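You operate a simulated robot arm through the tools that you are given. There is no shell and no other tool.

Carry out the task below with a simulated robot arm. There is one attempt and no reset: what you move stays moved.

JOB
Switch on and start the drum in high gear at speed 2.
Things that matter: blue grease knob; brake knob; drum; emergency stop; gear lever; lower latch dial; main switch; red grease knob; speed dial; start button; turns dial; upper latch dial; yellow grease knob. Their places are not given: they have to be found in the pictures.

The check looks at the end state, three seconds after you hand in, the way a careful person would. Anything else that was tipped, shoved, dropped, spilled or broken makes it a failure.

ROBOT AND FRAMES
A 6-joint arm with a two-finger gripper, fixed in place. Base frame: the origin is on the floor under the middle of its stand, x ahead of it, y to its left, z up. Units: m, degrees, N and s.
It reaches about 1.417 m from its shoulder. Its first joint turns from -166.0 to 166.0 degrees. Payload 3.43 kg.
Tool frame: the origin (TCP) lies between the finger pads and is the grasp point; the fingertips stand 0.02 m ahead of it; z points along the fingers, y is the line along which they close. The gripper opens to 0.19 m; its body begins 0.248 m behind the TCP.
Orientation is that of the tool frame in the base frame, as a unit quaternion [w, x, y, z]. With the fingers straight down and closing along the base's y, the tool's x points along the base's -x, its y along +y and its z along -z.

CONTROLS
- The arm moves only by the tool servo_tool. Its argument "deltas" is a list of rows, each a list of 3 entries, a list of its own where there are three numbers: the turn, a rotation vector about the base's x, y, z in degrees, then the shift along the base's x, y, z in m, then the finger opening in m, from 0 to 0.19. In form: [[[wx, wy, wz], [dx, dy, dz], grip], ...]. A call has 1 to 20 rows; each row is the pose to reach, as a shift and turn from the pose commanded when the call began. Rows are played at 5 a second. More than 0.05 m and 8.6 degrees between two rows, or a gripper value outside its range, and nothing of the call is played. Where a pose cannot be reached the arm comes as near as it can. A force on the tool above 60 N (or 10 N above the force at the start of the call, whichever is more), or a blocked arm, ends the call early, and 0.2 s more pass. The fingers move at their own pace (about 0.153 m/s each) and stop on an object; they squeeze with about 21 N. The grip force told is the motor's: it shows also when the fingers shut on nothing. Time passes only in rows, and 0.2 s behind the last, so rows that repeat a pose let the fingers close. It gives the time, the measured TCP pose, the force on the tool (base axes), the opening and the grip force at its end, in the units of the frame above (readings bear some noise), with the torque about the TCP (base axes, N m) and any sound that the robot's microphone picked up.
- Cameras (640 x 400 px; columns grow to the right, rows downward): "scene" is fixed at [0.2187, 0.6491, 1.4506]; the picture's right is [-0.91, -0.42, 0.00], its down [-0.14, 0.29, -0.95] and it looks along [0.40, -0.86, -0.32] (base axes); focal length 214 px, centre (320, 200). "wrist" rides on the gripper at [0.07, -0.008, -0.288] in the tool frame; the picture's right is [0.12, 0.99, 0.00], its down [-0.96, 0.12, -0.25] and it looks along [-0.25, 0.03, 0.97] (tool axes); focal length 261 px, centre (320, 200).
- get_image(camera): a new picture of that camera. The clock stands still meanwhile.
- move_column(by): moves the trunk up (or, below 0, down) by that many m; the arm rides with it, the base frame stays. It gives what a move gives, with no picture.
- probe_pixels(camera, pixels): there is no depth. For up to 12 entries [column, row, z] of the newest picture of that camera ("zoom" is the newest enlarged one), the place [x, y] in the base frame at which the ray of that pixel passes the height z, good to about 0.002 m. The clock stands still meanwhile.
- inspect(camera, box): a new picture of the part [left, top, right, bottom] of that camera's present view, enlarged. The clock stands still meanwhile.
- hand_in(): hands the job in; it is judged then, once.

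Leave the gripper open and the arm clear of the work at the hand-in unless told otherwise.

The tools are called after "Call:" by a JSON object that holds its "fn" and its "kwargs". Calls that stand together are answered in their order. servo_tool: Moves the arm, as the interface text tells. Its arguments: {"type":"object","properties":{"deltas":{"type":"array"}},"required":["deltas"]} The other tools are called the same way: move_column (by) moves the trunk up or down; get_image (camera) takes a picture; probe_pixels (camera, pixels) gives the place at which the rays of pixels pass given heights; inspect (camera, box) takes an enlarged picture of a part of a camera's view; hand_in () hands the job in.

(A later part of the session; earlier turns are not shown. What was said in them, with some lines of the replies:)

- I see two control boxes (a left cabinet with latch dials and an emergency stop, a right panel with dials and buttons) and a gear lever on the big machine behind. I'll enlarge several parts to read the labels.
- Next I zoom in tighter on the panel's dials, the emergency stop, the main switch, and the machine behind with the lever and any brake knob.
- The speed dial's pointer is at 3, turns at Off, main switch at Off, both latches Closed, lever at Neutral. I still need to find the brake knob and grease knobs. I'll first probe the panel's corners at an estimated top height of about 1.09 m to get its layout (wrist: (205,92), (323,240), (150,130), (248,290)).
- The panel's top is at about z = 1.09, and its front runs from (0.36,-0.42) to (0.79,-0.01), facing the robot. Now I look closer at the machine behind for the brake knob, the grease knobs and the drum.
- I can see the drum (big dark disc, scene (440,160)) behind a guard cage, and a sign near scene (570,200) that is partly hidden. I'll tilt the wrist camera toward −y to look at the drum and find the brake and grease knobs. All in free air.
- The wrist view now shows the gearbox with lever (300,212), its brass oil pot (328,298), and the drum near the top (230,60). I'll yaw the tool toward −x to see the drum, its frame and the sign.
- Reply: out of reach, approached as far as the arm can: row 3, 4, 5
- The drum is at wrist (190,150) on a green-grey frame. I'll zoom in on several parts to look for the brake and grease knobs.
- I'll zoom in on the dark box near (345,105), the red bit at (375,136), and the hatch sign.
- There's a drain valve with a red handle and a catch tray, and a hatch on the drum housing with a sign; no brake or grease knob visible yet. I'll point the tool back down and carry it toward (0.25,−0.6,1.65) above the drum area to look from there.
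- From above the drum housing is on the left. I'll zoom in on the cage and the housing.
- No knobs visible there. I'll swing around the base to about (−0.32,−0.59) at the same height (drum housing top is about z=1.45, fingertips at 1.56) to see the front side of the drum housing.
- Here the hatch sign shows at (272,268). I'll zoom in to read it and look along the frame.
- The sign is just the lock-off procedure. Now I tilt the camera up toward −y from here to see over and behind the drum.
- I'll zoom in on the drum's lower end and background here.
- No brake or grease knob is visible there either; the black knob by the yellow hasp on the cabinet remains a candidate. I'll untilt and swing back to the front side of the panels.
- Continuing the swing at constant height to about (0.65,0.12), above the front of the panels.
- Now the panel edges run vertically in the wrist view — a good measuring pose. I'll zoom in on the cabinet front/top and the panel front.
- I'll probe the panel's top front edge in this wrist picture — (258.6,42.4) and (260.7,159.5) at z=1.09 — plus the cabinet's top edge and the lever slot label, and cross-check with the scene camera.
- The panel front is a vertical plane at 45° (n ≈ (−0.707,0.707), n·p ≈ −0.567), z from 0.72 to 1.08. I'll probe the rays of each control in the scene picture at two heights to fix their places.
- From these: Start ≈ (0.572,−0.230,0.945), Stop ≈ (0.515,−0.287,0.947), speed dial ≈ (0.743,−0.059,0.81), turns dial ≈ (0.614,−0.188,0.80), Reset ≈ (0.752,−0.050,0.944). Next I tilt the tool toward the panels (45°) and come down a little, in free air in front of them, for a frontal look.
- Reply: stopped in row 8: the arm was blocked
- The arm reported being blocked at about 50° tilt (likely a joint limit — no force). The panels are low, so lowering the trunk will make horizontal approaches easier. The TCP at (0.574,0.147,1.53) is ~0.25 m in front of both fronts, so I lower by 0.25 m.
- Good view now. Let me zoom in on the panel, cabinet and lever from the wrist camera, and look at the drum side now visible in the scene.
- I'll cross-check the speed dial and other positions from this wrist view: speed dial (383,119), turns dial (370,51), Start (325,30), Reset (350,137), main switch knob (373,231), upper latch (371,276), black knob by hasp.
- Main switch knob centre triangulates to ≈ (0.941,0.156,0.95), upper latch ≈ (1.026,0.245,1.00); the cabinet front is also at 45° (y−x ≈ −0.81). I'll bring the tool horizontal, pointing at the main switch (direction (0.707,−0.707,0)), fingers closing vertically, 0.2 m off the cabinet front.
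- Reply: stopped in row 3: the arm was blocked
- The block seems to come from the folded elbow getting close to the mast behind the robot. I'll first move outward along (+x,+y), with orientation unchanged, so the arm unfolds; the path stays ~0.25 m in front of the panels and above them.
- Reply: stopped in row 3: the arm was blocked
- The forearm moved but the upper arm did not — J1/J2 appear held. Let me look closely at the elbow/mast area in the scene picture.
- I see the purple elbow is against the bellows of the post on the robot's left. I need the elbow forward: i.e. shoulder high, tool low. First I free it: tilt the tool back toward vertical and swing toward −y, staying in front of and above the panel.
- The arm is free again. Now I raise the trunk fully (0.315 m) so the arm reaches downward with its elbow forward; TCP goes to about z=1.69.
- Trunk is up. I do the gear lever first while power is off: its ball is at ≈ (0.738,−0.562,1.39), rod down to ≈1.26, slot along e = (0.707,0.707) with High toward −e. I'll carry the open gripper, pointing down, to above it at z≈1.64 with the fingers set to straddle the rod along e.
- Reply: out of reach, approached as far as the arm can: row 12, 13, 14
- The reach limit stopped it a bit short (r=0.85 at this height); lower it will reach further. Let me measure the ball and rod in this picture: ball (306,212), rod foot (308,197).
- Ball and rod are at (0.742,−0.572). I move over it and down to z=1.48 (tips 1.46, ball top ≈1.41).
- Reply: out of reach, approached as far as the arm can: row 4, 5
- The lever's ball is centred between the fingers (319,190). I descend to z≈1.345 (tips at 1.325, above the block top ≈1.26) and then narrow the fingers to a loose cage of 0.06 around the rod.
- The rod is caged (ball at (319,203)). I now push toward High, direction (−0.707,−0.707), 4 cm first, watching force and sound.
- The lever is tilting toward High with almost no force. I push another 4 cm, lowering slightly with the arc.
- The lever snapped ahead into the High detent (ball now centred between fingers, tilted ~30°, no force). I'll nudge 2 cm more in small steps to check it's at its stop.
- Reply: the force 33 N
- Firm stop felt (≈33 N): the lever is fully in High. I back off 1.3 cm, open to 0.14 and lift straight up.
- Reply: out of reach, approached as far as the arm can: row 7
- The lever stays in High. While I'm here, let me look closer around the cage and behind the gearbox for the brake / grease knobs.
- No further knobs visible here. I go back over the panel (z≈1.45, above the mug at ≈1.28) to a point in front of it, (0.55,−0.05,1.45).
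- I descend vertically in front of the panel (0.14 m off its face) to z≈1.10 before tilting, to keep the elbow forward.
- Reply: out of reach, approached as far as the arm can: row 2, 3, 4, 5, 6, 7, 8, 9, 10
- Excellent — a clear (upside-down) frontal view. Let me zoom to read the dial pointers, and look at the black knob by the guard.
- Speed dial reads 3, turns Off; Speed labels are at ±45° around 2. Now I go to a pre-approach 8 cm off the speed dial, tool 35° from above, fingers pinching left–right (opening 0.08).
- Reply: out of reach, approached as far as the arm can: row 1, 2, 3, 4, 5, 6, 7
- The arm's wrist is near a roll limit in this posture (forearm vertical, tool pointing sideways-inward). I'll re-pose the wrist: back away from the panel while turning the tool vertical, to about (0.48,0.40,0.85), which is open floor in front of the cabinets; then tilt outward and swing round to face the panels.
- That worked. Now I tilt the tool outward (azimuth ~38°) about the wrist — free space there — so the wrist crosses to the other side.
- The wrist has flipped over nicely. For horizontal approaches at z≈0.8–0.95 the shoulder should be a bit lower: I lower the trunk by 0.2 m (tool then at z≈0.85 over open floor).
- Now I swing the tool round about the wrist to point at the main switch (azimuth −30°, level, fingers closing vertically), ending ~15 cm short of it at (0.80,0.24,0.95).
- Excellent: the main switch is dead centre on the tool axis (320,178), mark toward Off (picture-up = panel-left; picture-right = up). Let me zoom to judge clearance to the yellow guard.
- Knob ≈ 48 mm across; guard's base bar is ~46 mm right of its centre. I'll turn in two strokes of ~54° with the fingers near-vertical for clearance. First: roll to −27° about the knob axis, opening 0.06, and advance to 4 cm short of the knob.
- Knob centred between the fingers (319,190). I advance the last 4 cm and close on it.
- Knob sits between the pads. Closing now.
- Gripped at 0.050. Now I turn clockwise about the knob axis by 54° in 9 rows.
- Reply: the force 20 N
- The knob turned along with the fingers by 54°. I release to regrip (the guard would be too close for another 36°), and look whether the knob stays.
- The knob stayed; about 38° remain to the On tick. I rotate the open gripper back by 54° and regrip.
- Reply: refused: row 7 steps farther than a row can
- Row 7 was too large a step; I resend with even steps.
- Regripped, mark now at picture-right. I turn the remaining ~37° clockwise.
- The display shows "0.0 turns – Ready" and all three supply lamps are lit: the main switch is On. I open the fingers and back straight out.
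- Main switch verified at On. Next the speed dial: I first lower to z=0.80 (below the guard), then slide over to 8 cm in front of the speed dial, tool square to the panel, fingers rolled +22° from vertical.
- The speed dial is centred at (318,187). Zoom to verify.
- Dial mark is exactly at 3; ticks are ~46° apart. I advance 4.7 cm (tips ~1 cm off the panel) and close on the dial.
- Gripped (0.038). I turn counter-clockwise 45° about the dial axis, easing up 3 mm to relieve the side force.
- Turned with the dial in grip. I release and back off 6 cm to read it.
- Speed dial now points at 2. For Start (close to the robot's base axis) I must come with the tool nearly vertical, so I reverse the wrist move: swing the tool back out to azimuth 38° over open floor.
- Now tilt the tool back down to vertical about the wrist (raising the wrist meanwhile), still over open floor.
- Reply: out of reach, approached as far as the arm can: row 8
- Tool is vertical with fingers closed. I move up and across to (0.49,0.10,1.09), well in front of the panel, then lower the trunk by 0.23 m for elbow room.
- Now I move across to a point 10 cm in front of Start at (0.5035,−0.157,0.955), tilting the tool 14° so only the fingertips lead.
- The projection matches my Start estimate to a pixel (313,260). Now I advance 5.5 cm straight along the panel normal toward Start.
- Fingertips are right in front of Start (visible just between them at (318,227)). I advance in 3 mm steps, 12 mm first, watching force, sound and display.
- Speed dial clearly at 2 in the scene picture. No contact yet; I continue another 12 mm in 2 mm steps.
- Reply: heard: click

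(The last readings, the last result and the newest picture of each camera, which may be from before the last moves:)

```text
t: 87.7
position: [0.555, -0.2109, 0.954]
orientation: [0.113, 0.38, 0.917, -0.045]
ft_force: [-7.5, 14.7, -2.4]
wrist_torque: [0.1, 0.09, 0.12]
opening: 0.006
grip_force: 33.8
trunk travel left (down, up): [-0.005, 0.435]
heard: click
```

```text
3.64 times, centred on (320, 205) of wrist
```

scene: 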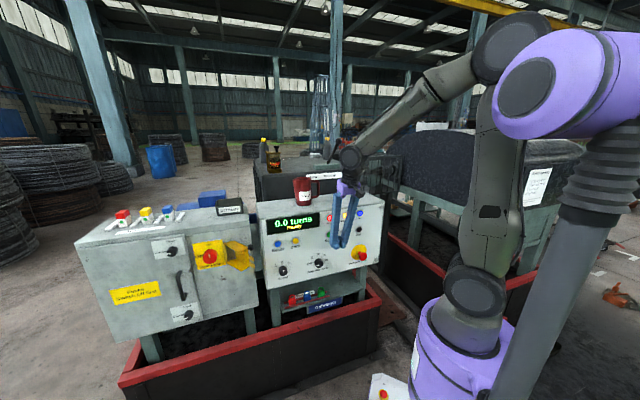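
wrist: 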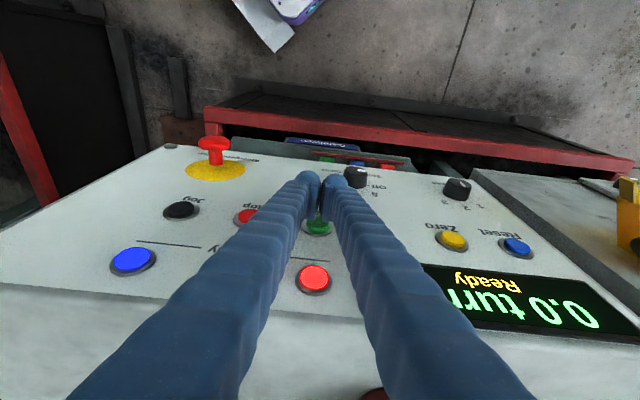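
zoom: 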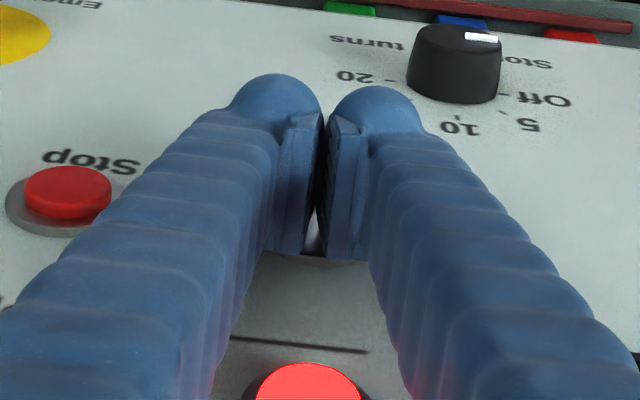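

Click heard, and the display now reads "Run 75 m/min". I retract straight back from the panel and open the gripper once clear.

Call:
{"fn": "servo_tool", "kwargs": {"deltas": [[[0, 0, 0], [-0.007, 0.007, 0], 0.0], [[0, 0, 0], [-0.028, 0.028, 0], 0.0], [[0, 0, 0], [-0.056, 0.056, 0], 0.0], [[0, 0, 0], [-0.07, 0.085, 0.0], 0.0], [[0, 0, 0], [-0.07, 0.125, 0.0], 0.0], [[0, 0, 0], [-0.07, 0.17, 0.0], 0.03], [[0, 0, 0], [-0.07, 0.21, 0.02], 0.08]]}}

Call:
{"fn": "inspect", "kwargs": {"camera": "scene", "box": [240, 170, 400, 290]}}

Call:
{"fn": "get_image", "kwargs": {"camera": "scene"}}

Call:
{"fn": "get_image", "kwargs": {"camera": "wrist"}}

```text
t: 89.3
position: [0.4898, -0.0056, 0.9742]
orientation: [0.112, 0.38, 0.917, -0.045]
ft_force: [-0.3, -0.5, 0.2]
wrist_torque: [0.08, 0.02, 0.01]
opening: 0.08
grip_force: 0.0
trunk travel left (down, up): [-0.005, 0.435]
```

```text
3.33 times, centred on (320, 230) of scene
```

zoom: 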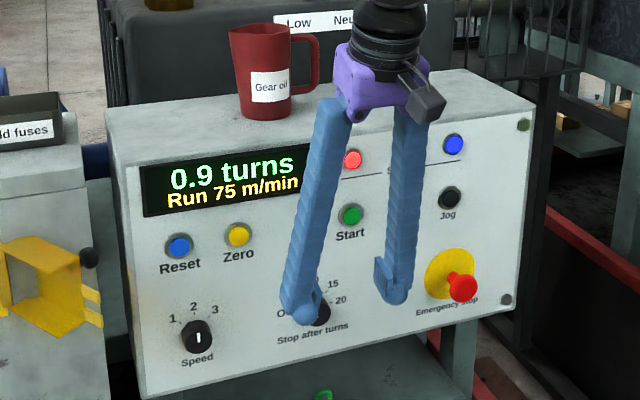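

```text
taken
```

scene: 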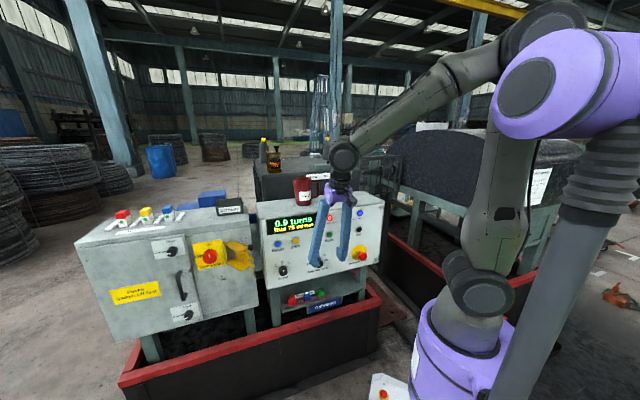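

```text
taken
```

wrist: 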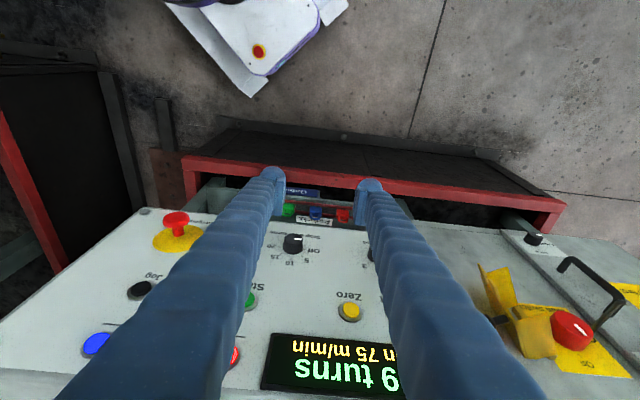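

Running: 0.9 turns, 75 m/min. I raise the trunk to lift the open gripper clear of the panel, then do a last check of all settings.

Call:
{"fn": "move_column", "kwargs": {"by": 0.4}}

Call:
{"fn": "servo_tool", "kwargs": {"deltas": [[[0, 0, 0], [0.0, 0.03, 0.02], 0.12], [[0, 0, 0], [0.0, 0.06, 0.04], 0.15], [[0, 0, 0], [0.0, 0.09, 0.06], 0.15]]}}

Call:
{"fn": "get_image", "kwargs": {"camera": "scene"}}

Call:
{"fn": "inspect", "kwargs": {"camera": "scene", "box": [180, 170, 400, 310]}}

Call:
{"fn": "inspect", "kwargs": {"camera": "scene", "box": [240, 110, 420, 220]}}

Call:
{"fn": "inspect", "kwargs": {"camera": "wrist", "box": [60, 60, 640, 400]}}

```text
t: 93.1
position: [0.4905, -0.0058, 1.3729]
orientation: [0.113, 0.38, 0.917, -0.045]
ft_force: [0.1, -0.2, 0.3]
wrist_torque: [0.01, -0.01, 0.0]
opening: 0.0798
grip_force: 0.0
trunk travel left (down, up): [-0.405, 0.035]
```

```text
t: 93.9
position: [0.4909, 0.0855, 1.4335]
orientation: [0.114, 0.379, 0.917, -0.044]
ft_force: [-0.4, 1.0, -0.2]
wrist_torque: [-0.02, -0.02, 0.02]
opening: 0.1499
grip_force: 0.0
trunk travel left (down, up): [-0.405, 0.035]
```

```text
taken
```

scene: 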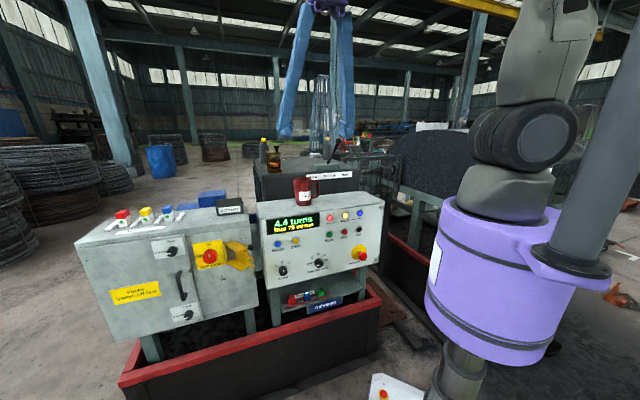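

```text
2.86 times, centred on (290, 240) of scene
```

zoom: 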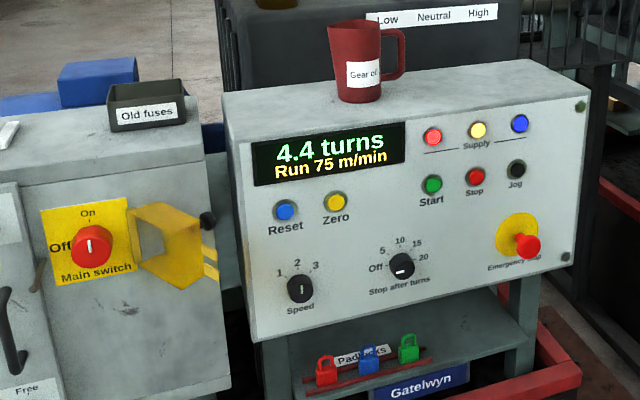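

```text
3.56 times, centred on (330, 165) of scene
```

zoom: 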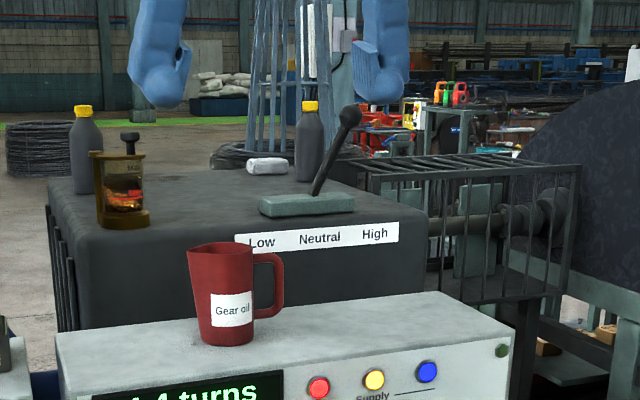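

```text
1.10 times, centred on (350, 230) of wrist
```

zoom: 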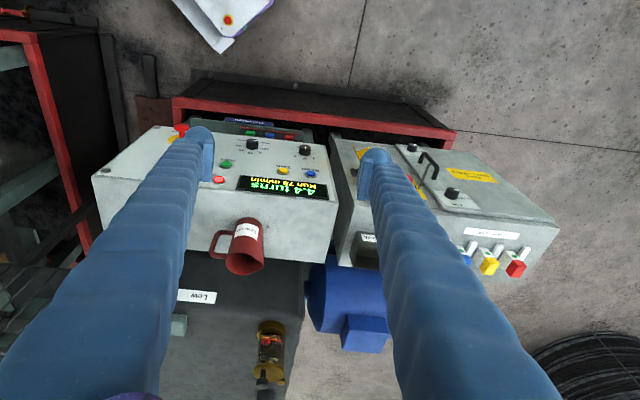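

Everything reads right: main switch On, speed 2, lever High, "Run 75 m/min" at 4.4 turns. I wait a few seconds in place to be sure it keeps running past 5 turns (turns dial is at Off).

Call:
{"fn": "servo_tool", "kwargs": {"deltas": [[[0, 0, 0], [0, 0, 0], 0.15], [[0, 0, 0], [0, 0, 0], 0.15], [[0, 0, 0], [0, 0, 0], 0.15], [[0, 0, 0], [0, 0, 0], 0.15], [[0, 0, 0], [0, 0, 0], 0.15], [[0, 0, 0], [0, 0, 0], 0.15], [[0, 0, 0], [0, 0, 0], 0.15], [[0, 0, 0], [0, 0, 0], 0.15], [[0, 0, 0], [0, 0, 0], 0.15], [[0, 0, 0], [0, 0, 0], 0.15]]}}

Call:
{"fn": "inspect", "kwargs": {"camera": "scene", "box": [255, 200, 390, 290]}}

```text
t: 96.1
position: [0.4906, 0.086, 1.4325]
orientation: [0.114, 0.38, 0.917, -0.044]
ft_force: [-0.9, -0.8, 0.0]
wrist_torque: [-0.02, -0.02, -0.02]
opening: 0.1499
grip_force: 0.1
trunk travel left (down, up): [-0.405, 0.035]
```

```text
4.44 times, centred on (322, 245) of scene
```

zoom: 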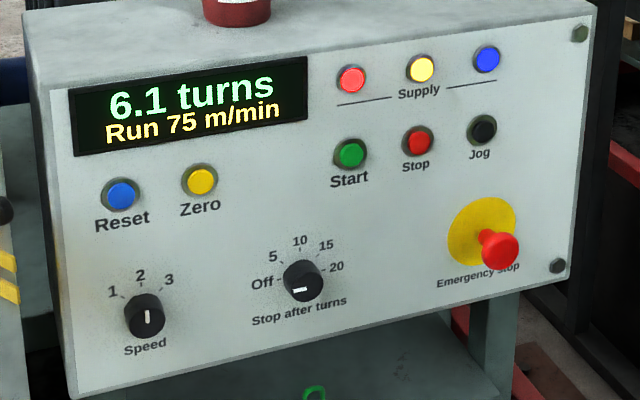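

The drum is running steadily: 6.1 turns at 75 m/min, speed at 2, turns dial at Off, supply lamps lit, lever in High, main switch On. The gripper is open and clear of the work, so I hand the job in.

Call:
{"fn": "hand_in", "kwargs": {}}

```text
The job is handed in.
```

The drum is running in high gear at speed 2, and I have handed the job in. The last display reading was 6.1 turns at 75 m/min.

- **Gear lever:** moved from Neutral to High while the power was off. It snapped in and I felt it firm against its stop.
- **Main switch:** turned from Off to On. The display came up "Ready" and all three supply lamps lit.
- **Speed dial:** turned from 3 to 2.
- **Start button:** pressed once. It clicked and the display changed to "Run 75 m/min".

The turns dial reads Off, where it was set at the start, and the drum ran on past 5 turns. I did not operate the latch dials, the emergency stop or the other buttons.

I never found the brake knob or the three grease knobs in any picture, so I left them alone. The drum started and ran without them.

The first attempts to reach the panels ended with the arm blocked or out of reach. Those readings showed no contact force. I saw nothing tipped or moved in the final pictures. The gripper is open and clear above the front of the panel.
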